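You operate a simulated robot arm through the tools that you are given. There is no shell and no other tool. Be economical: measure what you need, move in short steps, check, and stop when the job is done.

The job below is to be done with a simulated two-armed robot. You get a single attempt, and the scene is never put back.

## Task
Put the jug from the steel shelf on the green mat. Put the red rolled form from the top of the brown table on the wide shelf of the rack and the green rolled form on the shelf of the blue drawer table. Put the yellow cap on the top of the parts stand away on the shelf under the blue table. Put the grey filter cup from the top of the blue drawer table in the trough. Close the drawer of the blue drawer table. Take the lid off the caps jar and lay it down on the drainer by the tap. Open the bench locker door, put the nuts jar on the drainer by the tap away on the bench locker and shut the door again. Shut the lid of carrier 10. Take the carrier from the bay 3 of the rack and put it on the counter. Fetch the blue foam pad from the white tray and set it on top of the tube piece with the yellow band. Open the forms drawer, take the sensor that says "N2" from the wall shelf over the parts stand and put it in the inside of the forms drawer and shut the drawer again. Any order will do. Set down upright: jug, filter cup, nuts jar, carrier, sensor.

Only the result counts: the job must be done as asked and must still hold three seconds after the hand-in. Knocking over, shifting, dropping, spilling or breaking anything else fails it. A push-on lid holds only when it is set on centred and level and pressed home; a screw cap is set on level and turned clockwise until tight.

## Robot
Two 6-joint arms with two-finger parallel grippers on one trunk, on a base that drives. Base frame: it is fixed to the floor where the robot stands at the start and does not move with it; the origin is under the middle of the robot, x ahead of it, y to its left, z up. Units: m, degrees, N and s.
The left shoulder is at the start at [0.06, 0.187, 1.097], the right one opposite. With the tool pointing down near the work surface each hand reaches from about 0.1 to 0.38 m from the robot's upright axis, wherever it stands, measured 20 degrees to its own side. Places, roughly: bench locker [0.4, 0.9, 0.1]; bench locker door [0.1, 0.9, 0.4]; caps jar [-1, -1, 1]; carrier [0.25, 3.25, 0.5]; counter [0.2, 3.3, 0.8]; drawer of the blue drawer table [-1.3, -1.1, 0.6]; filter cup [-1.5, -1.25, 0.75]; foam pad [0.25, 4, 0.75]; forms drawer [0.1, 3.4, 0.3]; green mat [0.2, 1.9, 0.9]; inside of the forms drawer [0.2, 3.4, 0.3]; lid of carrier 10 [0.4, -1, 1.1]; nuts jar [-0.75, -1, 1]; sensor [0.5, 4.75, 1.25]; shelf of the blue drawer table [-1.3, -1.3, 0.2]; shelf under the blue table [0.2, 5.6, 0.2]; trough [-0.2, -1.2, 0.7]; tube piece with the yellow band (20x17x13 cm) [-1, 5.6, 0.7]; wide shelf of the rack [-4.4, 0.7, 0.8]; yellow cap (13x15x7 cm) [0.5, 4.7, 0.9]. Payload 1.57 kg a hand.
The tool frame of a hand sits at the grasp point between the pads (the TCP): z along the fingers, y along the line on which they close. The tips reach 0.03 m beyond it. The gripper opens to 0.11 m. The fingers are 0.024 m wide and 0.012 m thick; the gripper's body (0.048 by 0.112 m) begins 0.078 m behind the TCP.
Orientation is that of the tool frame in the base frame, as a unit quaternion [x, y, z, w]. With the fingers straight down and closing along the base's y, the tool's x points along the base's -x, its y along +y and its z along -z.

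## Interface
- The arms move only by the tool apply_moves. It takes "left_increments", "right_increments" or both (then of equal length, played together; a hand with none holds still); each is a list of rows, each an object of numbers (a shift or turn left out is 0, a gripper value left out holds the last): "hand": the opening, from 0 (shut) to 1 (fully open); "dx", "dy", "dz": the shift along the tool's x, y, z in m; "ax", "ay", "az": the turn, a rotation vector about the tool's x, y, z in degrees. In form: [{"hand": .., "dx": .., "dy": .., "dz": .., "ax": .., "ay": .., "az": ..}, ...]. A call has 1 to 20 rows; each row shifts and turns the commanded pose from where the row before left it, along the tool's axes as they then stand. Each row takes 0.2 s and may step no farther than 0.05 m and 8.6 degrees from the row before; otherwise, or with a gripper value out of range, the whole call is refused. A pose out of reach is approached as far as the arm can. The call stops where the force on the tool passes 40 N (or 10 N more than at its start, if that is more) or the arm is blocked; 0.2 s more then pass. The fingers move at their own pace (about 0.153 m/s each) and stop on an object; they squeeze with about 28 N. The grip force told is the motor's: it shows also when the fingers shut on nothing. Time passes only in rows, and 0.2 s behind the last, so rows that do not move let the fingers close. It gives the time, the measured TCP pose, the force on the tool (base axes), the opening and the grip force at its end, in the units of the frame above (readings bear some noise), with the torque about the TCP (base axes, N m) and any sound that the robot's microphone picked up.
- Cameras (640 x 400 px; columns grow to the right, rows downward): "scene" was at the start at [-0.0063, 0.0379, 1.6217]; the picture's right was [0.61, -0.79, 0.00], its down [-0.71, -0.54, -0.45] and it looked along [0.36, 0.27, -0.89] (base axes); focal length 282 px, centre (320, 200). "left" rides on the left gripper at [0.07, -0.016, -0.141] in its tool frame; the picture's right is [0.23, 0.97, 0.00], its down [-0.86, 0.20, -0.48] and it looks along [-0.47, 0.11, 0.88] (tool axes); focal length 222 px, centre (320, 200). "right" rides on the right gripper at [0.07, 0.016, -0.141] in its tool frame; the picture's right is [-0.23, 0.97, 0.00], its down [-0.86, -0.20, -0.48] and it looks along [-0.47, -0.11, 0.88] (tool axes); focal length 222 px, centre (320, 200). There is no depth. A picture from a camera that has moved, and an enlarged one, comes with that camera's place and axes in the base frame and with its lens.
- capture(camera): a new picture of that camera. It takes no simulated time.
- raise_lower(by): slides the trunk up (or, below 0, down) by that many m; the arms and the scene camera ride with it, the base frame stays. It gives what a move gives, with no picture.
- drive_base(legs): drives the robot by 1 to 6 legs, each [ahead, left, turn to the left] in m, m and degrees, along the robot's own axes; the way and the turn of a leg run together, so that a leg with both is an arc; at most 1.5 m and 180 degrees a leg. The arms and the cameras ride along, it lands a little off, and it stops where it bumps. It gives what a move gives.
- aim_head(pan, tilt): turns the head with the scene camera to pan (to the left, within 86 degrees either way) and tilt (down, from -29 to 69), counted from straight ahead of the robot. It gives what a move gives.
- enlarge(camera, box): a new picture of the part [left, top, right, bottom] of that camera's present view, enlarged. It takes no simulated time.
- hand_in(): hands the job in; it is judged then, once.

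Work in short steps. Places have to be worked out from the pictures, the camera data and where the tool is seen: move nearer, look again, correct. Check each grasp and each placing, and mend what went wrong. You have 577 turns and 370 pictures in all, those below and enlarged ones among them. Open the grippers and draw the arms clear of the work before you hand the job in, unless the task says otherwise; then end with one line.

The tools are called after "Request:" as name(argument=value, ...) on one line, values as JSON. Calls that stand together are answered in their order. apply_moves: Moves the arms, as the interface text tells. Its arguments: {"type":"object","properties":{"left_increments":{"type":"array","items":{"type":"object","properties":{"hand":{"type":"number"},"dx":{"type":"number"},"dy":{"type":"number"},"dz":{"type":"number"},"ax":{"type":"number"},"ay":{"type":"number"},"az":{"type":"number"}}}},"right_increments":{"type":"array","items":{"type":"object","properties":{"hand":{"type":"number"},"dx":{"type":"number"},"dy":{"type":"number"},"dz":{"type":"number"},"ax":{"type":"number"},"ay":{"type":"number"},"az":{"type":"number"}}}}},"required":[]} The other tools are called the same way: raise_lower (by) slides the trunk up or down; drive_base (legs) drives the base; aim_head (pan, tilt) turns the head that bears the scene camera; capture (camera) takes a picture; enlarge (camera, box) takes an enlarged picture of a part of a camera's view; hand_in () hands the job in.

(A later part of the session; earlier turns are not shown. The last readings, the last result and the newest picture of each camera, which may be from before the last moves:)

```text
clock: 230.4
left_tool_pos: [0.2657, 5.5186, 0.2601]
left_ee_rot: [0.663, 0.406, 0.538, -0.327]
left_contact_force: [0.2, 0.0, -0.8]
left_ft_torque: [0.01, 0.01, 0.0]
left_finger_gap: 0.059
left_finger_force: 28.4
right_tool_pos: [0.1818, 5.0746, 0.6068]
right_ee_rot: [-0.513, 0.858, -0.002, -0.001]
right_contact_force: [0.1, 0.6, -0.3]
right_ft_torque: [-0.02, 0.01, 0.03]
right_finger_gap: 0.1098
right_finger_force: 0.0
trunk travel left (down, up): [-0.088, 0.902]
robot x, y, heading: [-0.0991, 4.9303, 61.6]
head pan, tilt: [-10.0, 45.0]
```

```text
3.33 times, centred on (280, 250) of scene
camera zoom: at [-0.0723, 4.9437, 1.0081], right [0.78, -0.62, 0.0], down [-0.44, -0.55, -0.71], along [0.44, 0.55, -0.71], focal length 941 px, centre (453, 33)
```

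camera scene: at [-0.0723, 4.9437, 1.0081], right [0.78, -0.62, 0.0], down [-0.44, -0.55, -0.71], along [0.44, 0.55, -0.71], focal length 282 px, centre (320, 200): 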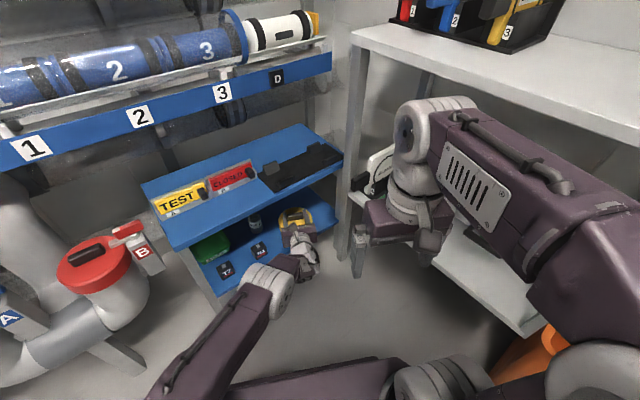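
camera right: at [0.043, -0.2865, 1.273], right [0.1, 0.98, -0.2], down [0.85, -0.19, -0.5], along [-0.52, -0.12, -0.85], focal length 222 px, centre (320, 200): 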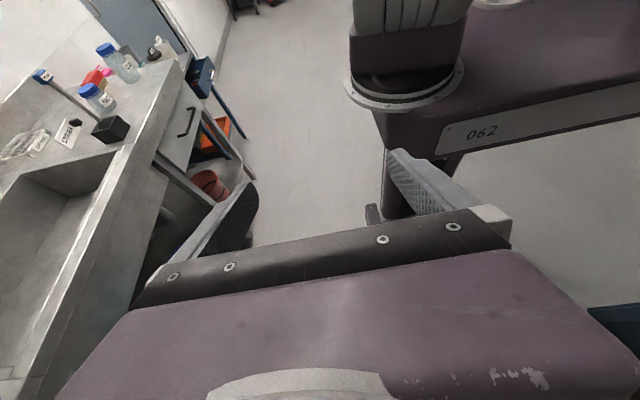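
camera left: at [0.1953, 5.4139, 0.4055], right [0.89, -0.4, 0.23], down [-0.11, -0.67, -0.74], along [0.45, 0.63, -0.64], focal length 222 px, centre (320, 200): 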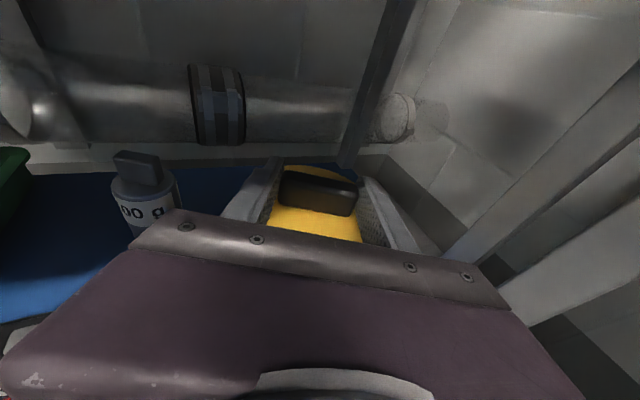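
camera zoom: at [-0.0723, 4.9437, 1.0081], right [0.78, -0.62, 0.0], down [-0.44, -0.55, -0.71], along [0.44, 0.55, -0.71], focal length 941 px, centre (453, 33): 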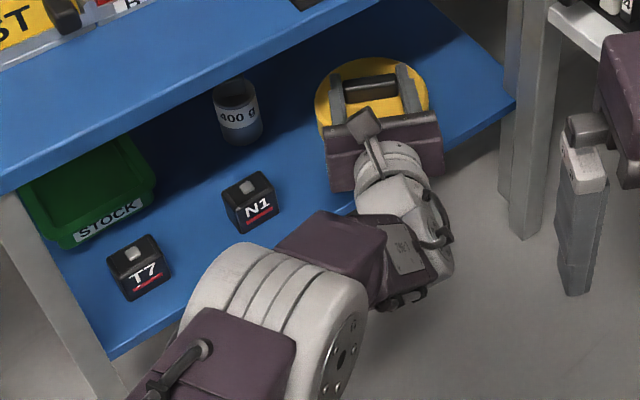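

Still above the shelf; keep lowering.

Request:
apply_moves(left_increments=[{"dx": -0.004, "dz": 0.001}, {"dx": -0.004, "dz": 0.001}])

Request:
apply_moves(left_increments=[{"dx": -0.004, "dz": 0.001}, {"dx": -0.003, "dz": 0.001}])

Request:
apply_moves(left_increments=[{"dx": -0.004, "dz": 0.001}, {"dx": -0.003, "dz": 0.001}])

```text
clock: 231.0
left_tool_pos: [0.2684, 5.5184, 0.2588]
left_ee_rot: [0.657, 0.405, 0.543, -0.331]
left_contact_force: [1.3, -0.9, 21.7]
left_ft_torque: [0.29, -0.08, 0.05]
left_finger_gap: 0.0593
left_finger_force: 27.5
right_tool_pos: [0.1811, 5.0732, 0.6079]
right_ee_rot: [-0.513, 0.859, -0.001, 0.0]
right_contact_force: [0.4, 0.4, -0.1]
right_ft_torque: [0.01, -0.02, 0.02]
right_finger_gap: 0.1101
right_finger_force: 0.1
trunk travel left (down, up): [-0.088, 0.902]
robot x, y, heading: [-0.0993, 4.9331, 61.6]
head pan, tilt: [-10.0, 45.0]
```

```text
clock: 231.6
left_tool_pos: [0.2688, 5.5182, 0.2538]
left_ee_rot: [0.656, 0.404, 0.544, -0.332]
left_contact_force: [-4.5, -9.0, 37.0]
left_ft_torque: [0.7, 0.25, -0.03]
left_finger_gap: 0.0595
left_finger_force: 27.9
right_tool_pos: [0.1802, 5.0727, 0.6092]
right_ee_rot: [-0.513, 0.858, 0.0, 0.002]
right_contact_force: [0.7, -0.3, -1.1]
right_ft_torque: [-0.02, 0.0, -0.04]
right_finger_gap: 0.1099
right_finger_force: 0.2
trunk travel left (down, up): [-0.088, 0.902]
robot x, y, heading: [-0.1023, 4.9331, 61.6]
head pan, tilt: [-10.0, 45.0]
```

```text
clock: 232.0
left_tool_pos: [0.2688, 5.5219, 0.2533]
left_ee_rot: [0.653, 0.404, 0.548, -0.334]
left_contact_force: [3.1, 4.8, 13.8]
left_ft_torque: [1.12, -0.02, -0.24]
left_finger_gap: 0.0594
left_finger_force: 28.6
right_tool_pos: [0.1812, 5.0731, 0.6068]
right_ee_rot: [-0.512, 0.859, 0.001, 0.0]
right_contact_force: [0.0, 0.5, -0.4]
right_ft_torque: [0.03, 0.02, 0.02]
right_finger_gap: 0.11
right_finger_force: 0.2
trunk travel left (down, up): [-0.088, 0.902]
robot x, y, heading: [-0.0973, 4.9341, 61.9]
head pan, tilt: [-10.0, 45.0]
stopped in row 2 (left hand): the force on the tool passed its limit (the readings are from after the stop); the commanded pose is now the measured one
```

Contact was reached at ≈0.259; I relax 3 mm upward, open, and look.

Request:
apply_moves(left_increments=[{"dx": 0.003}, {}])

Request:
apply_moves(left_increments=[{"hand": 0.65}, {"hand": 0.75}, {"hand": 0.85}, {"hand": 0.85}])

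Request:
capture(camera="left")

Request:
enlarge(camera="scene", box=[190, 190, 370, 310])

```text
clock: 232.6
left_tool_pos: [0.2688, 5.5215, 0.2534]
left_ee_rot: [0.655, 0.404, 0.545, -0.332]
left_contact_force: [3.9, 3.3, 12.8]
left_ft_torque: [1.17, -0.48, -0.26]
left_finger_gap: 0.059
left_finger_force: 27.9
right_tool_pos: [0.1802, 5.0732, 0.6088]
right_ee_rot: [-0.513, 0.859, -0.001, 0.0]
right_contact_force: [0.0, 0.7, -0.3]
right_ft_torque: [0.0, 0.01, -0.01]
right_finger_gap: 0.1101
right_finger_force: 0.1
trunk travel left (down, up): [-0.088, 0.902]
robot x, y, heading: [-0.0958, 4.9324, 61.8]
head pan, tilt: [-10.0, 45.0]
```

```text
clock: 233.6
left_tool_pos: [0.2696, 5.5206, 0.254]
left_ee_rot: [0.656, 0.405, 0.544, -0.332]
left_contact_force: [6.9, -2.5, 17.6]
left_ft_torque: [0.74, 0.39, -0.18]
left_finger_gap: 0.0875
left_finger_force: 0.1
right_tool_pos: [0.1802, 5.0734, 0.6076]
right_ee_rot: [-0.513, 0.858, -0.002, 0.0]
right_contact_force: [0.3, 0.7, -0.3]
right_ft_torque: [0.02, 0.0, 0.0]
right_finger_gap: 0.1098
right_finger_force: 0.0
trunk travel left (down, up): [-0.088, 0.902]
robot x, y, heading: [-0.0966, 4.9317, 61.8]
head pan, tilt: [-10.0, 45.0]
```

```text
264 pictures are left
camera left: at [0.1974, 5.4156, 0.3484], right [0.89, -0.4, 0.23], down [-0.1, -0.65, -0.75], along [0.45, 0.64, -0.62], focal length 222 px, centre (320, 200)
```

left: 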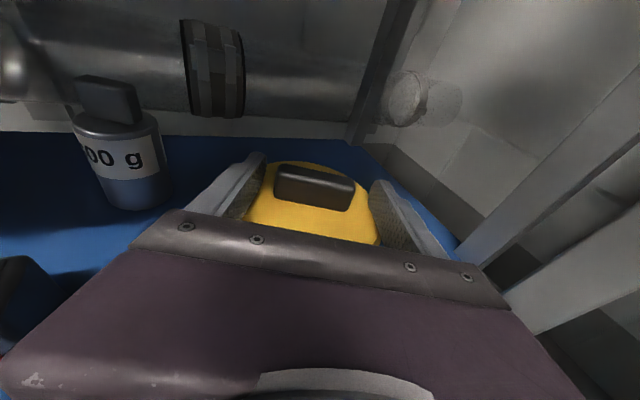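

```text
3.33 times, centred on (280, 250) of scene
camera zoom: at [-0.0735, 4.9412, 1.0082], right [0.78, -0.62, 0.0], down [-0.44, -0.55, -0.71], along [0.44, 0.56, -0.71], focal length 941 px, centre (453, 33)
```

zoom: 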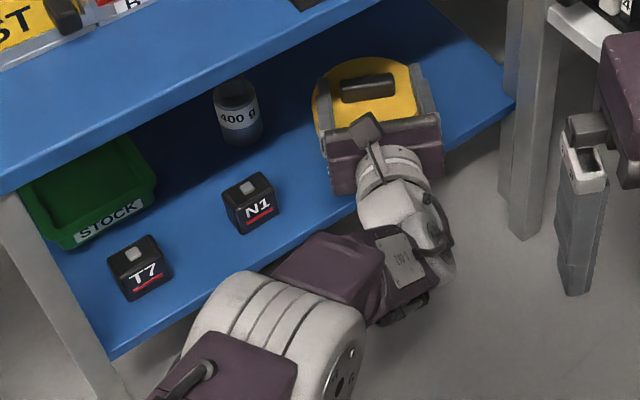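

Cap is on the shelf. Raise 15 mm and back straight out.

Request:
raise_lower(by=0.02)

Request:
apply_moves(left_increments=[{"hand": 1}, {"hand": 1}])

Request:
drive_base(legs=[[-0.3, 0, 0]])

Request:
enlarge(camera="scene", box=[160, 140, 370, 280])

```text
clock: 234.3
left_tool_pos: [0.2687, 5.5202, 0.2709]
left_ee_rot: [0.657, 0.407, 0.541, -0.331]
left_contact_force: [-0.4, -0.7, 0.9]
left_ft_torque: [0.01, 0.0, -0.01]
left_finger_gap: 0.0935
left_finger_force: 0.0
right_tool_pos: [0.1807, 5.0754, 0.6262]
right_ee_rot: [-0.513, 0.859, -0.002, -0.001]
right_contact_force: [-0.3, 0.6, 0.8]
right_ft_torque: [-0.01, 0.02, 0.02]
right_finger_gap: 0.1098
right_finger_force: 0.0
trunk travel left (down, up): [-0.108, 0.882]
robot x, y, heading: [-0.1004, 4.9283, 61.7]
head pan, tilt: [-10.0, 45.0]
```

```text
clock: 234.9
left_tool_pos: [0.269, 5.5202, 0.2717]
left_ee_rot: [0.657, 0.406, 0.543, -0.331]
left_contact_force: [-0.3, 0.2, -0.7]
left_ft_torque: [0.01, -0.02, 0.01]
left_finger_gap: 0.1102
left_finger_force: 0.0
right_tool_pos: [0.1811, 5.0747, 0.628]
right_ee_rot: [-0.513, 0.858, -0.003, -0.001]
right_contact_force: [-0.7, 0.2, -0.2]
right_ft_torque: [0.02, -0.01, 0.0]
right_finger_gap: 0.1099
right_finger_force: 0.1
trunk travel left (down, up): [-0.108, 0.882]
robot x, y, heading: [-0.0979, 4.9324, 61.7]
head pan, tilt: [-10.0, 45.0]
```

```text
clock: 236.9
left_tool_pos: [0.1219, 5.2557, 0.2719]
left_ee_rot: [0.655, 0.408, 0.541, -0.333]
left_contact_force: [-0.4, -0.3, 0.5]
left_ft_torque: [0.02, 0.02, 0.03]
left_finger_gap: 0.1099
left_finger_force: 0.0
right_tool_pos: [0.0362, 4.8085, 0.6265]
right_ee_rot: [-0.515, 0.857, -0.002, -0.002]
right_contact_force: [-0.3, 0.5, 0.0]
right_ft_torque: [0.01, -0.02, -0.03]
right_finger_gap: 0.1099
right_finger_force: 0.1
trunk travel left (down, up): [-0.108, 0.882]
robot x, y, heading: [-0.2423, 4.6671, 61.8]
head pan, tilt: [-10.0, 45.0]
```

```text
2.86 times, centred on (265, 210) of scene
camera zoom: at [-0.2157, 4.6763, 1.0281], right [0.79, -0.62, 0.0], down [-0.44, -0.56, -0.71], along [0.44, 0.56, -0.71], focal length 806 px, centre (477, 171)
```

zoom: 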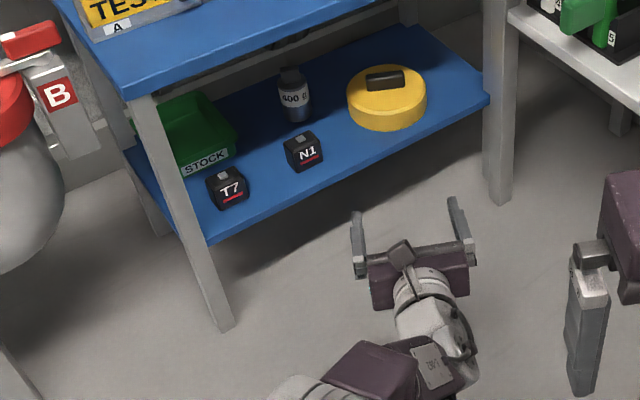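

Cap is neatly on the shelf. Next: look at the forms drawer. Back away, turn to face the counter.

Request:
drive_base(legs=[[-1.15, 0, 0], [0, 0, -61.8]])

Request:
aim_head(pan=-10, tilt=35)

Request:
capture(camera="scene")

Request:
capture(camera="left")

```text
clock: 245.5
left_tool_pos: [-0.0827, 3.6153, 0.2719]
left_ee_rot: [0.771, 0.02, 0.636, -0.013]
left_contact_force: [0.7, 0.1, 0.2]
left_ft_torque: [0.01, 0.02, 0.05]
left_finger_gap: 0.11
left_finger_force: 0.0
right_tool_pos: [-0.516, 3.4723, 0.6264]
right_ee_rot: [-0.01, 1.0, -0.001, -0.002]
right_contact_force: [0.2, 0.2, 0.1]
right_ft_torque: [-0.02, 0.0, 0.0]
right_finger_gap: 0.1104
right_finger_force: 0.1
trunk travel left (down, up): [-0.108, 0.882]
robot x, y, heading: [-0.7761, 3.6451, 1.1]
head pan, tilt: [-10.0, 45.0]
```

```text
clock: 246.2
left_tool_pos: [-0.0834, 3.6147, 0.2721]
left_ee_rot: [0.771, 0.019, 0.636, -0.013]
left_contact_force: [0.2, 0.2, -0.1]
left_ft_torque: [-0.02, -0.03, 0.0]
left_finger_gap: 0.11
left_finger_force: 0.0
right_tool_pos: [-0.515, 3.4722, 0.6271]
right_ee_rot: [-0.01, 1.0, -0.001, -0.003]
right_contact_force: [0.2, 0.2, 0.0]
right_ft_torque: [-0.03, 0.02, -0.04]
right_finger_gap: 0.1099
right_finger_force: 0.1
trunk travel left (down, up): [-0.108, 0.882]
robot x, y, heading: [-0.7736, 3.6446, 0.9]
head pan, tilt: [-10.0, 35.0]
```

```text
261 pictures are left
camera scene: at [-0.7449, 3.6301, 1.0428], right [-0.15, -0.99, 0.0], down [-0.57, 0.09, -0.82], along [0.81, -0.13, -0.57], focal length 282 px, centre (320, 200)
```

scene: 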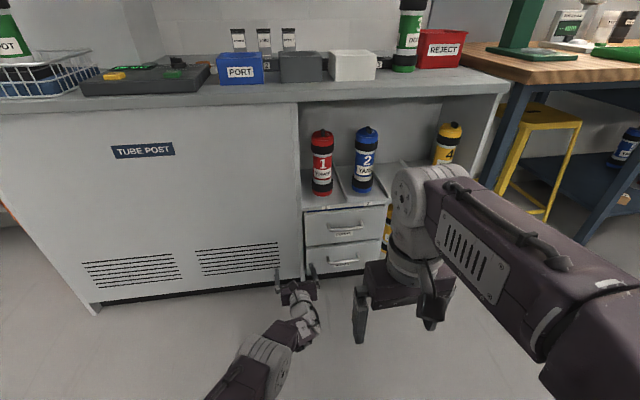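

```text
260 pictures are left
camera left: at [-0.2092, 3.626, 0.3664], right [0.09, -0.97, 0.23], down [-0.62, -0.23, -0.75], along [0.78, -0.08, -0.62], focal length 222 px, centre (320, 200)
```

left: 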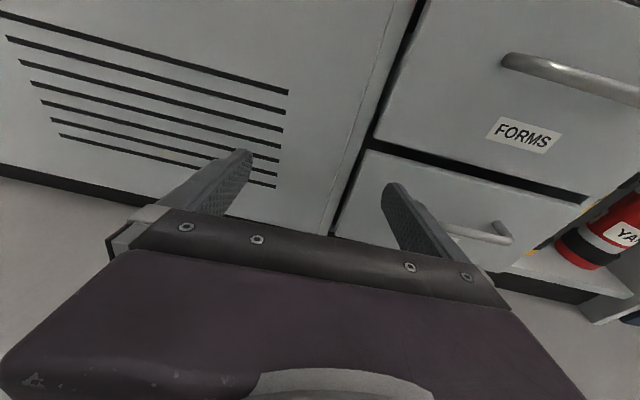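

The FORMS drawer is the upper one; its bar handle ≈(0.01,3.42,0.37), horizontal. I roll the left hand 90° to grip the bar from the front.

Request:
drive_base(legs=[[-0.12, -0.15, -1]])

Request:
apply_moves(left_increments=[{"ay": 6}, {"ay": 6}, {"az": -8.4}, {"az": -8.4}, {"az": -8.4}, {"az": -8.4}, {"az": -8.4}, {"az": -8.4}, {"az": -8.4}, {"az": -8.4}, {"az": -8.4}, {"az": -8.4}, {"az": -6}])

Request:
capture(camera="left")

Request:
capture(camera="scene")

```text
clock: 247.8
left_tool_pos: [-0.2007, 3.4525, 0.2707]
left_ee_rot: [0.771, 0.014, 0.636, -0.008]
left_contact_force: [-0.4, -0.1, 1.7]
left_ft_torque: [0.01, -0.01, 0.03]
left_finger_gap: 0.1099
left_finger_force: 0.1
right_tool_pos: [-0.6355, 3.316, 0.6273]
right_ee_rot: [-0.003, 1.0, -0.001, -0.003]
right_contact_force: [-0.2, 0.1, 0.4]
right_ft_torque: [-0.02, -0.02, -0.02]
right_finger_gap: 0.11
right_finger_force: 0.1
trunk travel left (down, up): [-0.108, 0.882]
robot x, y, heading: [-0.8913, 3.4924, 0.3]
head pan, tilt: [-10.0, 35.0]
```

```text
clock: 250.6
left_tool_pos: [-0.2134, 3.4524, 0.281]
left_ee_rot: [0.486, 0.505, 0.511, 0.498]
left_contact_force: [0.3, 0.6, 0.0]
left_ft_torque: [-0.01, -0.02, 0.02]
left_finger_gap: 0.11
left_finger_force: 0.1
left hand out of reach, approached as far as the arm can: row 2
right_tool_pos: [-0.6343, 3.3162, 0.6266]
right_ee_rot: [-0.003, 1.0, -0.001, -0.002]
right_contact_force: [0.3, -0.2, -0.1]
right_ft_torque: [0.0, -0.03, -0.01]
right_finger_gap: 0.1101
right_finger_force: 0.1
trunk travel left (down, up): [-0.108, 0.882]
robot x, y, heading: [-0.8918, 3.4937, 0.3]
head pan, tilt: [-10.0, 35.0]
```

```text
259 pictures are left
camera left: at [-0.3568, 3.5168, 0.2607], right [-0.02, 0.23, 0.97], down [-0.45, -0.87, 0.2], along [0.89, -0.44, 0.13], focal length 222 px, centre (320, 200)
```

left: 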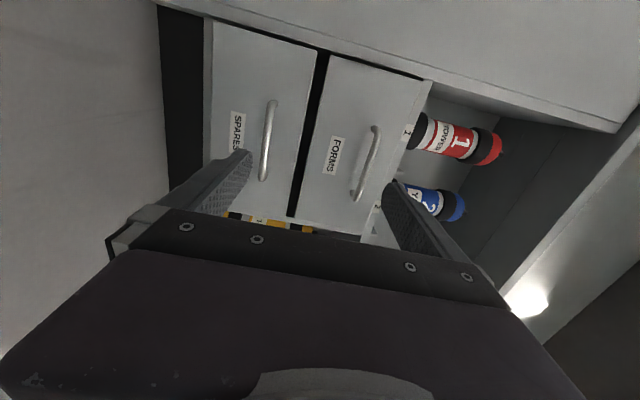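

```text
258 pictures are left
camera scene: at [-0.8629, 3.4774, 1.0429], right [-0.17, -0.99, 0.0], down [-0.57, 0.1, -0.82], along [0.81, -0.14, -0.57], focal length 282 px, centre (320, 200)
```

scene: 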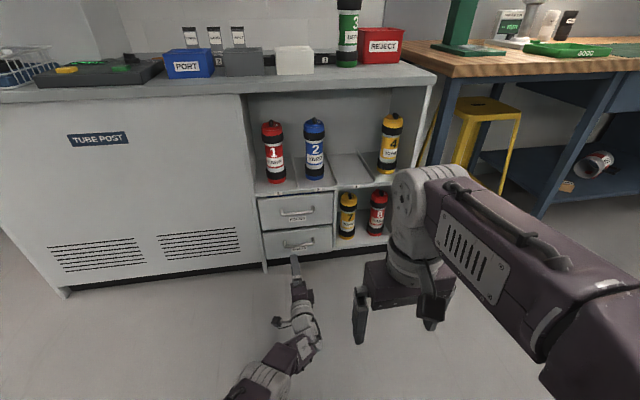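

Handle at (0.0135,3.42,0.373). Align height and side with a narrower opening, then look.

Request:
raise_lower(by=0.092)

Request:
drive_base(legs=[[0.12, -0.032, 0]])

Request:
apply_moves(left_increments=[{"hand": 0.6}, {"hand": 0.6}])

Request:
capture(camera="left")

```text
clock: 251.9
left_tool_pos: [-0.2145, 3.4511, 0.3735]
left_ee_rot: [0.487, 0.504, 0.511, 0.498]
left_contact_force: [0.2, -0.2, 0.4]
left_ft_torque: [0.03, -0.01, -0.01]
left_finger_gap: 0.1099
left_finger_force: 0.1
right_tool_pos: [-0.6346, 3.3146, 0.719]
right_ee_rot: [-0.003, 1.0, -0.001, -0.003]
right_contact_force: [-0.1, 0.4, 0.0]
right_ft_torque: [0.0, -0.02, 0.01]
right_finger_gap: 0.1099
right_finger_force: 0.0
trunk travel left (down, up): [-0.2, 0.79]
robot x, y, heading: [-0.8931, 3.4925, 0.3]
head pan, tilt: [-10.0, 35.0]
```

```text
clock: 253.1
left_tool_pos: [-0.092, 3.4197, 0.373]
left_ee_rot: [0.487, 0.505, 0.51, 0.498]
left_contact_force: [-0.3, 0.1, -0.5]
left_ft_torque: [0.01, 0.03, -0.01]
left_finger_gap: 0.1101
left_finger_force: 0.0
right_tool_pos: [-0.5144, 3.2839, 0.7189]
right_ee_rot: [-0.002, 1.0, 0.0, -0.002]
right_contact_force: [0.2, 0.8, 0.1]
right_ft_torque: [0.01, 0.02, 0.01]
right_finger_gap: 0.1103
right_finger_force: 0.0
trunk travel left (down, up): [-0.2, 0.79]
robot x, y, heading: [-0.7747, 3.4622, 0.3]
head pan, tilt: [-10.0, 35.0]
```

```text
clock: 253.7
left_tool_pos: [-0.0928, 3.4194, 0.373]
left_ee_rot: [0.486, 0.505, 0.511, 0.498]
left_contact_force: [0.3, -0.1, -0.7]
left_ft_torque: [-0.02, -0.04, 0.02]
left_finger_gap: 0.0664
left_finger_force: 0.1
right_tool_pos: [-0.5163, 3.2837, 0.7198]
right_ee_rot: [-0.002, 1.0, 0.0, -0.002]
right_contact_force: [0.8, 0.0, -0.1]
right_ft_torque: [0.01, 0.01, 0.02]
right_finger_gap: 0.11
right_finger_force: 0.1
trunk travel left (down, up): [-0.2, 0.79]
robot x, y, heading: [-0.7736, 3.4657, 0.2]
head pan, tilt: [-10.0, 35.0]
```

```text
257 pictures are left
camera left: at [-0.2359, 3.4851, 0.353], right [-0.02, 0.23, 0.97], down [-0.46, -0.87, 0.2], along [0.89, -0.44, 0.13], focal length 222 px, centre (320, 200)
```

left: 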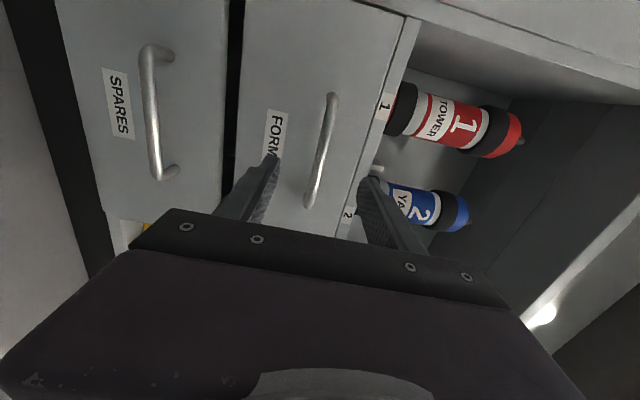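

Handle is centred between the fingers. Forward 0.083 and close.

Request:
drive_base(legs=[[0.083, 0, 0]])

Request:
capture(camera="left")

Request:
apply_moves(left_increments=[{"hand": 0.4}, {"hand": 0.2}, {"hand": 0.05}, {"hand": 0}, {"hand": 0}])

```text
clock: 254.8
left_tool_pos: [-0.0081, 3.4207, 0.3723]
left_ee_rot: [0.486, 0.504, 0.511, 0.498]
left_contact_force: [1.1, -0.4, 0.2]
left_ft_torque: [0.02, 0.01, -0.01]
left_finger_gap: 0.0659
left_finger_force: 0.0
right_tool_pos: [-0.43, 3.2839, 0.7181]
right_ee_rot: [-0.002, 1.0, -0.001, -0.002]
right_contact_force: [0.1, 0.8, 0.0]
right_ft_torque: [0.0, 0.03, -0.02]
right_finger_gap: 0.1102
right_finger_force: 0.1
trunk travel left (down, up): [-0.2, 0.79]
robot x, y, heading: [-0.6882, 3.4614, 0.5]
head pan, tilt: [-10.0, 35.0]
```

```text
256 pictures are left
camera left: at [-0.1514, 3.4855, 0.3528], right [-0.02, 0.23, 0.97], down [-0.45, -0.87, 0.2], along [0.89, -0.44, 0.13], focal length 222 px, centre (320, 200)
```

left: 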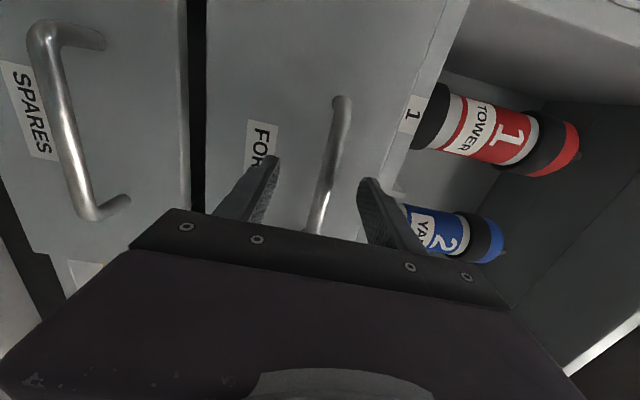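

```text
clock: 256.0
left_tool_pos: [-0.0081, 3.4197, 0.3758]
left_ee_rot: [0.485, 0.504, 0.511, 0.499]
left_contact_force: [0.9, 0.0, 10.9]
left_ft_torque: [0.42, -0.1, 0.23]
left_finger_gap: 0.0118
left_finger_force: 29.2
right_tool_pos: [-0.4311, 3.2842, 0.7194]
right_ee_rot: [-0.003, 1.0, 0.0, -0.001]
right_contact_force: [-0.6, 0.7, -0.8]
right_ft_torque: [-0.01, -0.01, 0.03]
right_finger_gap: 0.1096
right_finger_force: 0.1
trunk travel left (down, up): [-0.2, 0.79]
robot x, y, heading: [-0.6869, 3.4601, 0.3]
head pan, tilt: [-10.0, 35.0]
```

Bar gripped (gap 0.012). Pull back 0.2 with the base.

Request:
drive_base(legs=[[-0.2, 0, 0]])

Request:
capture(camera="left")

Request:
capture(camera="scene")

```text
clock: 257.6
left_tool_pos: [-0.2058, 3.4205, 0.3738]
left_ee_rot: [0.486, 0.504, 0.512, 0.498]
left_contact_force: [-0.3, 12.4, 15.9]
left_ft_torque: [0.44, -0.08, 0.08]
left_finger_gap: 0.0119
left_finger_force: 28.5
right_tool_pos: [-0.6296, 3.2851, 0.7189]
right_ee_rot: [-0.003, 1.0, -0.002, 0.0]
right_contact_force: [-0.3, 0.8, 0.3]
right_ft_torque: [-0.05, -0.01, -0.03]
right_finger_gap: 0.1099
right_finger_force: 0.1
trunk travel left (down, up): [-0.2, 0.79]
robot x, y, heading: [-0.8849, 3.4606, 0.3]
head pan, tilt: [-10.0, 35.0]
```

```text
255 pictures are left
camera left: at [-0.3498, 3.4854, 0.3545], right [-0.03, 0.23, 0.97], down [-0.45, -0.87, 0.2], along [0.89, -0.44, 0.13], focal length 222 px, centre (320, 200)
```

left: 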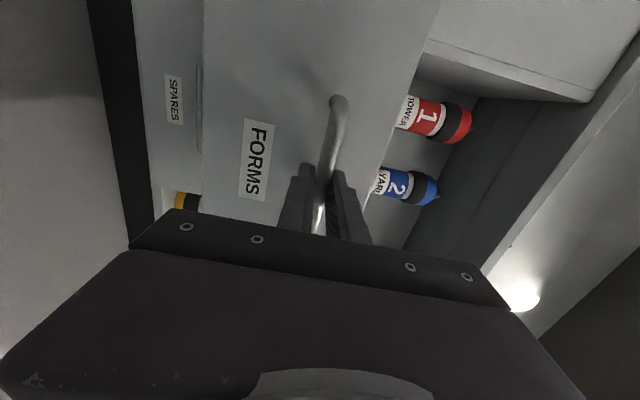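

```text
254 pictures are left
camera scene: at [-0.8579, 3.4463, 1.135], right [-0.17, -0.99, 0.0], down [-0.56, 0.1, -0.82], along [0.81, -0.14, -0.57], focal length 282 px, centre (320, 200)
```

scene: 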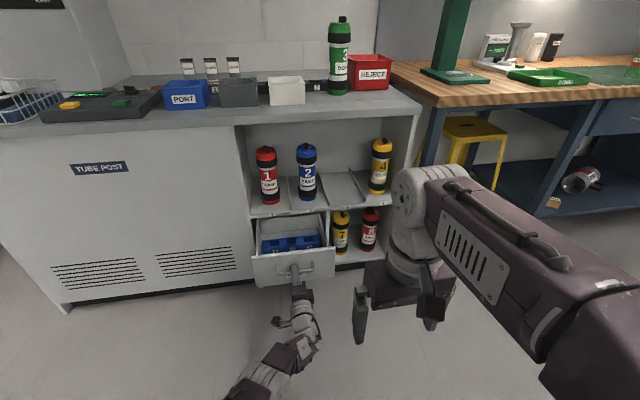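

Drawer is open 0.2 m. Look inside.

Request:
enlarge(camera="scene", box=[230, 190, 360, 300])

```text
3.64 times, centred on (295, 245) of scene
camera zoom: at [-0.8579, 3.4463, 1.135], right [-0.17, -0.99, 0.0], down [-0.56, 0.1, -0.82], along [0.81, -0.14, -0.57], focal length 1026 px, centre (411, 36)
```

zoom: 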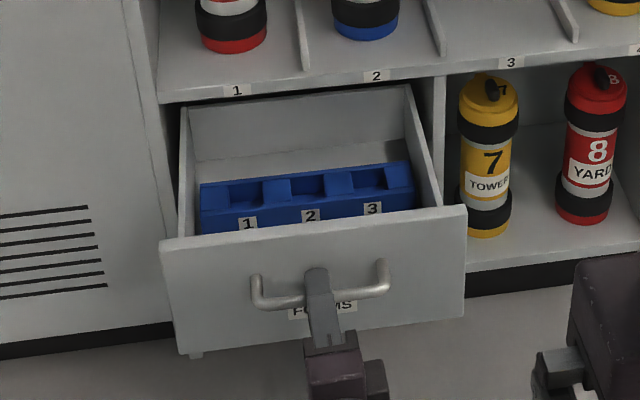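

Behind the blue slot tray there is free floor; I pull the drawer out another 0.08.

Request:
drive_base(legs=[[-0.08, 0, 0]])

Request:
enlarge(camera="scene", box=[220, 190, 370, 310])

```text
clock: 258.7
left_tool_pos: [-0.2869, 3.4205, 0.3729]
left_ee_rot: [0.486, 0.504, 0.512, 0.498]
left_contact_force: [0.2, -0.7, 0.0]
left_ft_torque: [0.0, -0.01, 0.01]
left_finger_gap: 0.0
left_finger_force: 21.4
right_tool_pos: [-0.708, 3.2841, 0.7182]
right_ee_rot: [-0.002, 1.0, 0.0, -0.001]
right_contact_force: [-0.2, 0.1, -1.2]
right_ft_torque: [-0.05, -0.01, 0.0]
right_finger_gap: 0.1102
right_finger_force: 0.0
trunk travel left (down, up): [-0.2, 0.79]
robot x, y, heading: [-0.9691, 3.461, 0.6]
head pan, tilt: [-10.0, 35.0]
```

```text
3.33 times, centred on (295, 250) of scene
camera zoom: at [-0.9361, 3.4452, 1.1349], right [-0.17, -0.99, 0.0], down [-0.57, 0.1, -0.82], along [0.81, -0.14, -0.57], focal length 941 px, centre (403, 33)
```

zoom: 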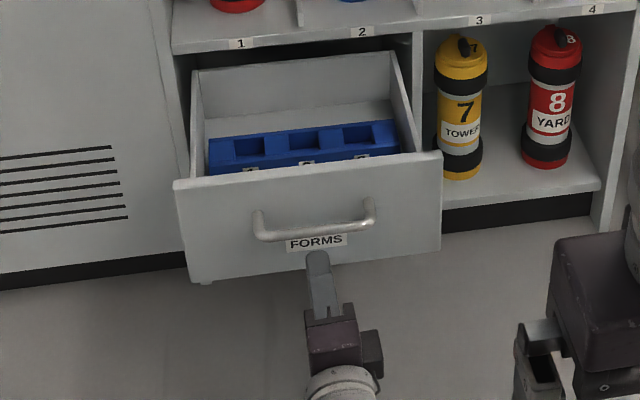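

The drawer reached its stop (≈0.22 open) and the fingers slid off. I'll restore the camera-up roll, tilt 45° down, and look into the drawer from above.

Request:
raise_lower(by=0.3)

Request:
apply_moves(left_increments=[{"az": 8.4, "hand": 1}, {"az": 8.4}, {"az": 8.4}, {"az": 8.4}, {"az": 8.4}, {"az": 8.4}, {"az": 8.4}, {"az": 8.4}, {"az": 8.4}, {"az": 8.4}, {"az": 6}, {"ay": -8}, {"ay": -8}, {"ay": -8}, {"ay": -8}, {"ay": -8}, {"ay": -8}, {}])

Request:
drive_base(legs=[[0.1, 0, -0.6]])

Request:
capture(camera="left")

```text
clock: 261.7
left_tool_pos: [-0.2867, 3.4206, 0.6724]
left_ee_rot: [0.486, 0.505, 0.512, 0.498]
left_contact_force: [0.3, -0.2, -0.4]
left_ft_torque: [0.03, 0.0, -0.02]
left_finger_gap: 0.0
left_finger_force: 21.1
right_tool_pos: [-0.7088, 3.2843, 1.0187]
right_ee_rot: [-0.004, 1.0, -0.002, -0.002]
right_contact_force: [0.6, -0.4, 0.2]
right_ft_torque: [0.0, -0.02, -0.02]
right_finger_gap: 0.11
right_finger_force: 0.1
trunk travel left (down, up): [-0.5, 0.49]
robot x, y, heading: [-0.9615, 3.4574, 0.1]
head pan, tilt: [-10.0, 35.0]
```

```text
clock: 265.5
left_tool_pos: [-0.2857, 3.418, 0.6726]
left_ee_rot: [0.93, 0.016, 0.367, -0.003]
left_contact_force: [0.3, 0.8, -0.2]
left_ft_torque: [-0.01, -0.02, -0.04]
left_finger_gap: 0.1098
left_finger_force: 0.0
right_tool_pos: [-0.7095, 3.2811, 1.0188]
right_ee_rot: [-0.002, 1.0, -0.001, 0.0]
right_contact_force: [0.4, 0.4, -1.6]
right_ft_torque: [-0.01, -0.02, 0.0]
right_finger_gap: 0.11
right_finger_force: 0.1
trunk travel left (down, up): [-0.5, 0.49]
robot x, y, heading: [-0.9678, 3.4638, 0.2]
head pan, tilt: [-10.0, 35.0]
```

```text
clock: 266.6
left_tool_pos: [-0.184, 3.4121, 0.6722]
left_ee_rot: [0.93, 0.012, 0.367, -0.002]
left_contact_force: [-0.3, -0.8, -0.2]
left_ft_torque: [0.02, -0.01, 0.0]
left_finger_gap: 0.1099
left_finger_force: 0.1
right_tool_pos: [-0.6065, 3.2792, 1.0187]
right_ee_rot: [0.003, 1.0, -0.001, -0.001]
right_contact_force: [0.1, 0.4, -0.4]
right_ft_torque: [-0.01, 0.02, 0.01]
right_finger_gap: 0.1099
right_finger_force: 0.0
trunk travel left (down, up): [-0.5, 0.49]
robot x, y, heading: [-0.8625, 3.4599, -0.3]
head pan, tilt: [-10.0, 35.0]
```

```text
251 pictures are left
camera left: at [-0.23, 3.4279, 0.8221], right [0.19, -0.97, 0.16], down [-0.95, -0.22, -0.23], along [0.26, -0.11, -0.96], focal length 222 px, centre (320, 200)
```

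left: 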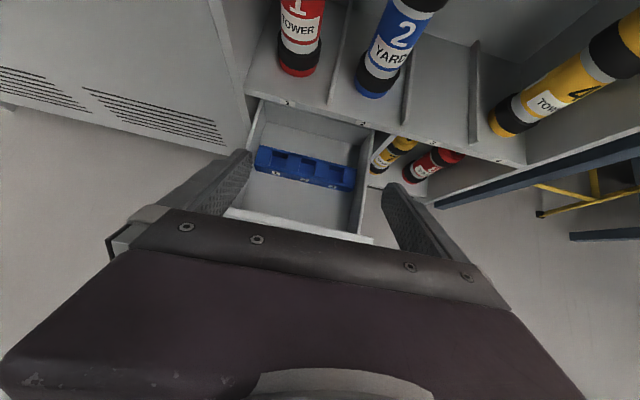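

In front of the slot tray there's free floor ≈(-0.12,3.425). Now fetch N2, triangulated at ≈(0.57,4.72,1.327). Raise the arm and trunk and move there.

Request:
apply_moves(left_increments=[{"dx": 0.026, "dz": -0.028}, {"dx": 0.026, "dz": -0.028}, {"dx": 0.026, "dz": -0.028}, {"dx": 0.026, "dz": -0.028}, {"dx": 0.026, "dz": -0.028}, {"hand": 0.75}])

Request:
drive_base(legs=[[-0.05, 1.31, 0]])

Request:
raise_lower(by=0.4)

Request:
raise_lower(by=0.09)

Request:
capture(camera="left")

```text
clock: 268.0
left_tool_pos: [-0.1843, 3.4113, 0.864]
left_ee_rot: [0.931, 0.012, 0.366, -0.002]
left_contact_force: [0.3, -0.2, 0.0]
left_ft_torque: [-0.01, -0.01, 0.01]
left_finger_gap: 0.0823
left_finger_force: 0.0
right_tool_pos: [-0.6067, 3.2809, 1.0202]
right_ee_rot: [0.003, 1.0, -0.001, -0.001]
right_contact_force: [0.1, 0.9, -0.7]
right_ft_torque: [-0.01, -0.03, -0.01]
right_finger_gap: 0.1102
right_finger_force: 0.0
trunk travel left (down, up): [-0.5, 0.49]
robot x, y, heading: [-0.8632, 3.4608, -0.4]
head pan, tilt: [-10.0, 35.0]
```

```text
clock: 274.6
left_tool_pos: [-0.2217, 4.7171, 0.8633]
left_ee_rot: [0.93, 0.007, 0.367, 0.0]
left_contact_force: [-0.2, -0.1, -0.2]
left_ft_torque: [0.0, 0.03, 0.02]
left_finger_gap: 0.0825
left_finger_force: 0.1
right_tool_pos: [-0.6455, 4.5889, 1.0193]
right_ee_rot: [0.008, 1.0, -0.001, -0.001]
right_contact_force: [-0.3, -0.2, -0.1]
right_ft_torque: [-0.03, -0.01, 0.01]
right_finger_gap: 0.1099
right_finger_force: 0.2
trunk travel left (down, up): [-0.5, 0.49]
robot x, y, heading: [-0.8995, 4.7673, -0.6]
head pan, tilt: [-10.0, 35.0]
```

```text
clock: 278.4
left_tool_pos: [-0.2219, 4.7171, 1.2639]
left_ee_rot: [0.93, 0.008, 0.368, -0.001]
left_contact_force: [0.0, 0.3, 0.0]
left_ft_torque: [0.02, -0.01, 0.01]
left_finger_gap: 0.0826
left_finger_force: 0.1
right_tool_pos: [-0.6463, 4.5893, 1.4187]
right_ee_rot: [0.007, 1.0, -0.001, -0.001]
right_contact_force: [0.0, -0.1, 0.1]
right_ft_torque: [-0.03, -0.01, -0.01]
right_finger_gap: 0.1099
right_finger_force: 0.2
trunk travel left (down, up): [-0.9, 0.09]
robot x, y, heading: [-0.902, 4.7731, -1.1]
head pan, tilt: [-10.0, 35.0]
```

```text
clock: 279.7
left_tool_pos: [-0.2214, 4.7174, 1.3532]
left_ee_rot: [0.93, 0.008, 0.368, 0.0]
left_contact_force: [0.4, -0.1, 0.3]
left_ft_torque: [0.0, -0.03, 0.03]
left_finger_gap: 0.0826
left_finger_force: 0.0
right_tool_pos: [-0.647, 4.5884, 1.508]
right_ee_rot: [0.006, 1.0, -0.001, -0.001]
right_contact_force: [-0.4, 0.3, -0.1]
right_ft_torque: [0.0, 0.01, 0.0]
right_finger_gap: 0.11
right_finger_force: 0.0
trunk travel left (down, up): [-0.99, 0.0]
robot x, y, heading: [-0.9, 4.7728, -0.9]
head pan, tilt: [-10.0, 35.0]
```

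```text
250 pictures are left
camera left: at [-0.2673, 4.7334, 1.5037], right [0.18, -0.97, 0.16], down [-0.95, -0.21, -0.23], along [0.26, -0.11, -0.96], focal length 222 px, centre (320, 200)
```

left: 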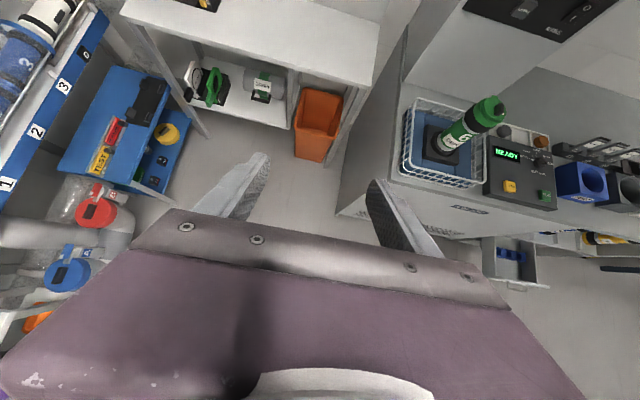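

Raise the hand 5 cm more and drive to 0.15 m short of the sensor.

Request:
apply_moves(left_increments=[{"dx": 0.02, "dz": -0.022}, {"dx": 0.02, "dz": -0.022}])

Request:
drive_base(legs=[[0.62, 0, 0.9]])

Request:
capture(camera="left")

```text
clock: 280.3
left_tool_pos: [-0.2235, 4.7186, 1.4145]
left_ee_rot: [0.93, 0.009, 0.367, -0.001]
left_contact_force: [-0.8, -0.8, 0.0]
left_ft_torque: [0.01, 0.0, 0.0]
left_finger_gap: 0.0827
left_finger_force: 0.0
right_tool_pos: [-0.6452, 4.5888, 1.5088]
right_ee_rot: [0.007, 1.0, 0.0, -0.001]
right_contact_force: [-0.4, 0.1, 0.3]
right_ft_torque: [0.01, 0.0, -0.02]
right_finger_gap: 0.1099
right_finger_force: 0.1
trunk travel left (down, up): [-0.99, 0.0]
robot x, y, heading: [-0.9005, 4.7678, -0.9]
head pan, tilt: [-10.0, 35.0]
```

```text
clock: 283.8
left_tool_pos: [0.4024, 4.723, 1.415]
left_ee_rot: [0.93, 0.016, 0.368, -0.003]
left_contact_force: [-0.8, -0.8, 0.0]
left_ft_torque: [-0.01, 0.01, -0.02]
left_finger_gap: 0.0826
left_finger_force: 0.1
right_tool_pos: [-0.0186, 4.5866, 1.5095]
right_ee_rot: [-0.001, 1.0, -0.001, 0.0]
right_contact_force: [0.3, 0.5, 0.2]
right_ft_torque: [-0.01, 0.01, 0.0]
right_finger_gap: 0.1099
right_finger_force: 0.0
trunk travel left (down, up): [-0.99, 0.0]
robot x, y, heading: [-0.2744, 4.7649, -0.0]
head pan, tilt: [-10.0, 35.0]
```

```text
249 pictures are left
camera left: at [0.3564, 4.7391, 1.5651], right [0.19, -0.97, 0.16], down [-0.94, -0.23, -0.23], along [0.26, -0.11, -0.96], focal length 222 px, centre (320, 200)
```

left: 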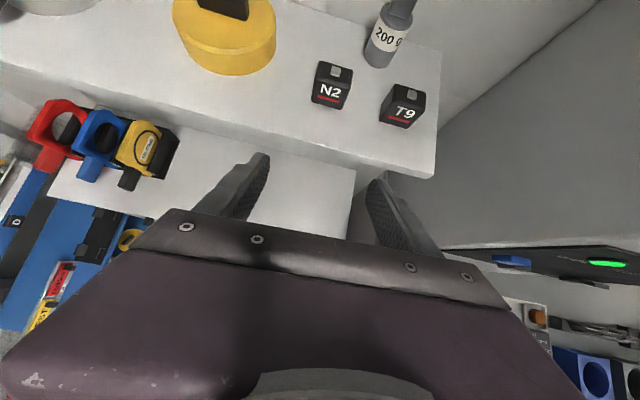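

N2 at ≈(0.572,4.725), top ≈1.355. Forward 0.155 above it, then check.

Request:
drive_base(legs=[[0.155, 0, 0]])

Request:
capture(camera="left")

```text
clock: 285.2
left_tool_pos: [0.5586, 4.7225, 1.4166]
left_ee_rot: [0.93, 0.016, 0.368, -0.003]
left_contact_force: [-0.6, -0.1, 0.2]
left_ft_torque: [0.01, -0.05, 0.0]
left_finger_gap: 0.0825
left_finger_force: 0.1
right_tool_pos: [0.1346, 4.5878, 1.5099]
right_ee_rot: [0.0, 1.0, -0.001, 0.001]
right_contact_force: [0.8, -0.5, 0.1]
right_ft_torque: [-0.02, -0.05, 0.02]
right_finger_gap: 0.1102
right_finger_force: 0.1
trunk travel left (down, up): [-0.99, 0.0]
robot x, y, heading: [-0.12, 4.7641, 0.2]
head pan, tilt: [-10.0, 35.0]
```

```text
248 pictures are left
camera left: at [0.5109, 4.7388, 1.5664], right [0.19, -0.97, 0.16], down [-0.94, -0.23, -0.24], along [0.27, -0.11, -0.96], focal length 222 px, centre (320, 200)
```

left: 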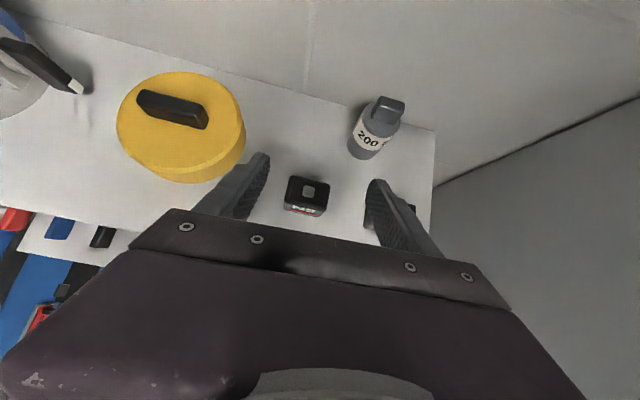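

Shift 6 mm left/forward and lower 0.045.

Request:
apply_moves(left_increments=[{"dx": 0.0044, "dz": 0.004, "dy": -0.006}, {}])

Request:
raise_lower(by=-0.045)

Request:
capture(camera="left")

```text
clock: 285.8
left_tool_pos: [0.5656, 4.7304, 1.4149]
left_ee_rot: [0.93, 0.015, 0.368, -0.002]
left_contact_force: [-0.8, 0.4, 1.0]
left_ft_torque: [-0.05, -0.02, 0.0]
left_finger_gap: 0.0825
left_finger_force: 0.1
right_tool_pos: [0.1382, 4.5881, 1.5081]
right_ee_rot: [0.0, 1.0, -0.001, 0.0]
right_contact_force: [-0.2, -0.5, 0.2]
right_ft_torque: [0.0, -0.03, -0.01]
right_finger_gap: 0.1099
right_finger_force: 0.1
trunk travel left (down, up): [-0.99, 0.0]
robot x, y, heading: [-0.1199, 4.7625, 0.1]
head pan, tilt: [-10.0, 35.0]
```

```text
clock: 286.7
left_tool_pos: [0.5662, 4.7295, 1.3688]
left_ee_rot: [0.93, 0.015, 0.367, -0.003]
left_contact_force: [-0.4, 1.1, -0.3]
left_ft_torque: [-0.02, 0.01, -0.02]
left_finger_gap: 0.0825
left_finger_force: 0.0
right_tool_pos: [0.1406, 4.5865, 1.4634]
right_ee_rot: [0.001, 1.0, -0.001, -0.001]
right_contact_force: [0.6, 1.0, 0.3]
right_ft_torque: [0.03, -0.02, 0.02]
right_finger_gap: 0.1102
right_finger_force: 0.1
trunk travel left (down, up): [-0.945, 0.045]
robot x, y, heading: [-0.1168, 4.7688, -0.1]
head pan, tilt: [-10.0, 35.0]
```

```text
247 pictures are left
camera left: at [0.5213, 4.7452, 1.5194], right [0.19, -0.97, 0.16], down [-0.95, -0.23, -0.23], along [0.26, -0.11, -0.96], focal length 222 px, centre (320, 200)
```

left: 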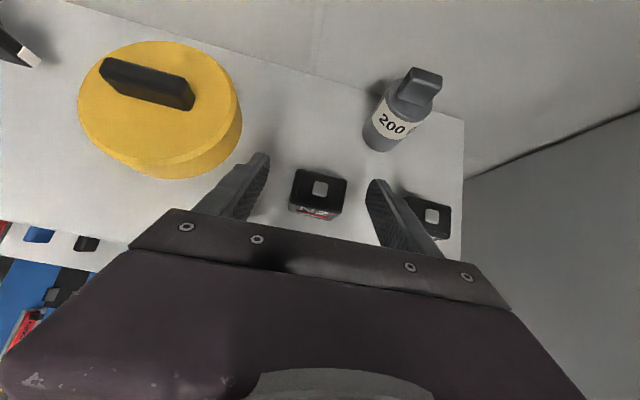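

Well centred. Lower 2 cm more and close.

Request:
raise_lower(by=-0.02)

Request:
apply_moves(left_increments=[{"hand": 0.55}, {"hand": 0.4}, {"hand": 0.25}, {"hand": 0.2}, {"hand": 0.2}])

Request:
capture(camera="left")

```text
clock: 287.4
left_tool_pos: [0.5671, 4.7296, 1.3484]
left_ee_rot: [0.93, 0.015, 0.367, -0.002]
left_contact_force: [-0.5, -0.3, -0.7]
left_ft_torque: [-0.01, 0.01, 0.02]
left_finger_gap: 0.0828
left_finger_force: 0.1
right_tool_pos: [0.1403, 4.5875, 1.4454]
right_ee_rot: [0.0, 1.0, -0.001, -0.001]
right_contact_force: [0.2, 0.1, -0.1]
right_ft_torque: [0.02, 0.01, 0.02]
right_finger_gap: 0.11
right_finger_force: 0.0
trunk travel left (down, up): [-0.925, 0.065]
robot x, y, heading: [-0.1172, 4.765, 0.1]
head pan, tilt: [-10.0, 35.0]
```

```text
clock: 288.6
left_tool_pos: [0.5671, 4.7289, 1.3495]
left_ee_rot: [0.93, 0.015, 0.367, -0.002]
left_contact_force: [1.5, 0.4, 2.0]
left_ft_torque: [0.05, -0.02, -0.01]
left_finger_gap: 0.045
left_finger_force: 27.5
right_tool_pos: [0.1403, 4.5884, 1.4447]
right_ee_rot: [0.0, 1.0, -0.001, 0.0]
right_contact_force: [0.1, 0.9, -0.4]
right_ft_torque: [-0.03, -0.01, 0.01]
right_finger_gap: 0.1101
right_finger_force: 0.0
trunk travel left (down, up): [-0.925, 0.065]
robot x, y, heading: [-0.1162, 4.7672, 0.4]
head pan, tilt: [-10.0, 35.0]
```

```text
246 pictures are left
camera left: at [0.5212, 4.7453, 1.4996], right [0.19, -0.97, 0.16], down [-0.95, -0.23, -0.23], along [0.26, -0.11, -0.96], focal length 222 px, centre (320, 200)
```

left: 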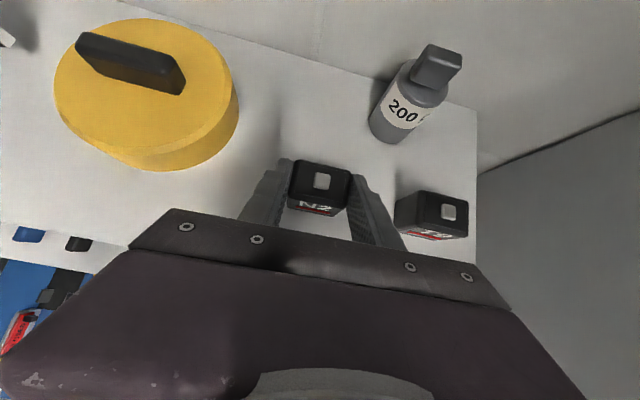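

N2 gripped (gap 0.045). Lift and reverse.

Request:
raise_lower(by=0.06)

Request:
drive_base(legs=[[-0.75, 0, 0], [0, -1.3, 0]])

Request:
raise_lower(by=-0.4)

Request:
raise_lower(by=-0.3)

Request:
capture(camera="left")

```text
clock: 289.6
left_tool_pos: [0.5678, 4.7297, 1.4077]
left_ee_rot: [0.931, 0.014, 0.366, -0.002]
left_contact_force: [0.1, 0.6, -1.0]
left_ft_torque: [-0.03, 0.0, -0.01]
left_finger_gap: 0.0451
left_finger_force: 27.4
right_tool_pos: [0.1398, 4.5873, 1.5042]
right_ee_rot: [0.0, 1.0, -0.001, 0.0]
right_contact_force: [0.5, 0.0, 0.7]
right_ft_torque: [0.01, 0.0, 0.01]
right_finger_gap: 0.11
right_finger_force: 0.1
trunk travel left (down, up): [-0.985, 0.005]
robot x, y, heading: [-0.1131, 4.7661, -0.1]
head pan, tilt: [-10.0, 35.0]
```

```text
clock: 299.8
left_tool_pos: [-0.1689, 3.3996, 1.4084]
left_ee_rot: [0.93, 0.013, 0.367, -0.002]
left_contact_force: [0.1, 0.1, -1.1]
left_ft_torque: [-0.03, 0.01, 0.01]
left_finger_gap: 0.0451
left_finger_force: 27.9
right_tool_pos: [-0.5985, 3.2597, 1.5032]
right_ee_rot: [0.0, 1.0, -0.001, -0.001]
right_contact_force: [0.1, 0.6, -1.0]
right_ft_torque: [-0.02, 0.0, 0.0]
right_finger_gap: 0.1102
right_finger_force: 0.0
trunk travel left (down, up): [-0.985, 0.005]
robot x, y, heading: [-0.8522, 3.4391, 0.2]
head pan, tilt: [-10.0, 35.0]
```

```text
clock: 303.7
left_tool_pos: [-0.1702, 3.3998, 1.0096]
left_ee_rot: [0.93, 0.014, 0.367, -0.002]
left_contact_force: [0.2, -0.1, -1.7]
left_ft_torque: [-0.01, -0.01, -0.02]
left_finger_gap: 0.0448
left_finger_force: 28.5
right_tool_pos: [-0.5978, 3.2586, 1.1031]
right_ee_rot: [0.001, 1.0, -0.001, -0.002]
right_contact_force: [0.2, 0.1, 0.3]
right_ft_torque: [0.0, 0.03, -0.01]
right_finger_gap: 0.11
right_finger_force: 0.1
trunk travel left (down, up): [-0.585, 0.405]
robot x, y, heading: [-0.8571, 3.4379, 0.1]
head pan, tilt: [-10.0, 35.0]
```

```text
clock: 306.7
left_tool_pos: [-0.1702, 3.3993, 0.7092]
left_ee_rot: [0.93, 0.014, 0.367, -0.002]
left_contact_force: [0.1, 0.0, -0.1]
left_ft_torque: [0.01, -0.02, 0.03]
left_finger_gap: 0.0451
left_finger_force: 28.0
right_tool_pos: [-0.5966, 3.2587, 0.8037]
right_ee_rot: [0.001, 1.0, -0.001, 0.0]
right_contact_force: [0.4, 0.1, -0.3]
right_ft_torque: [0.0, 0.01, 0.0]
right_finger_gap: 0.11
right_finger_force: 0.1
trunk travel left (down, up): [-0.285, 0.705]
robot x, y, heading: [-0.8535, 3.4379, -0.1]
head pan, tilt: [-10.0, 35.0]
```

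```text
245 pictures are left
camera left: at [-0.2161, 3.4157, 0.8593], right [0.19, -0.97, 0.16], down [-0.95, -0.23, -0.23], along [0.26, -0.11, -0.96], focal length 222 px, centre (320, 200)
```

left: 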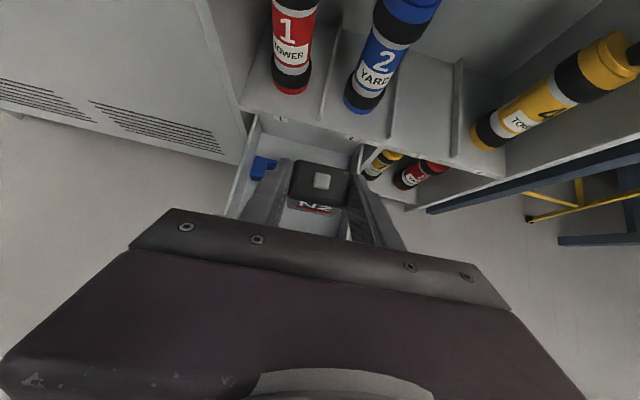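

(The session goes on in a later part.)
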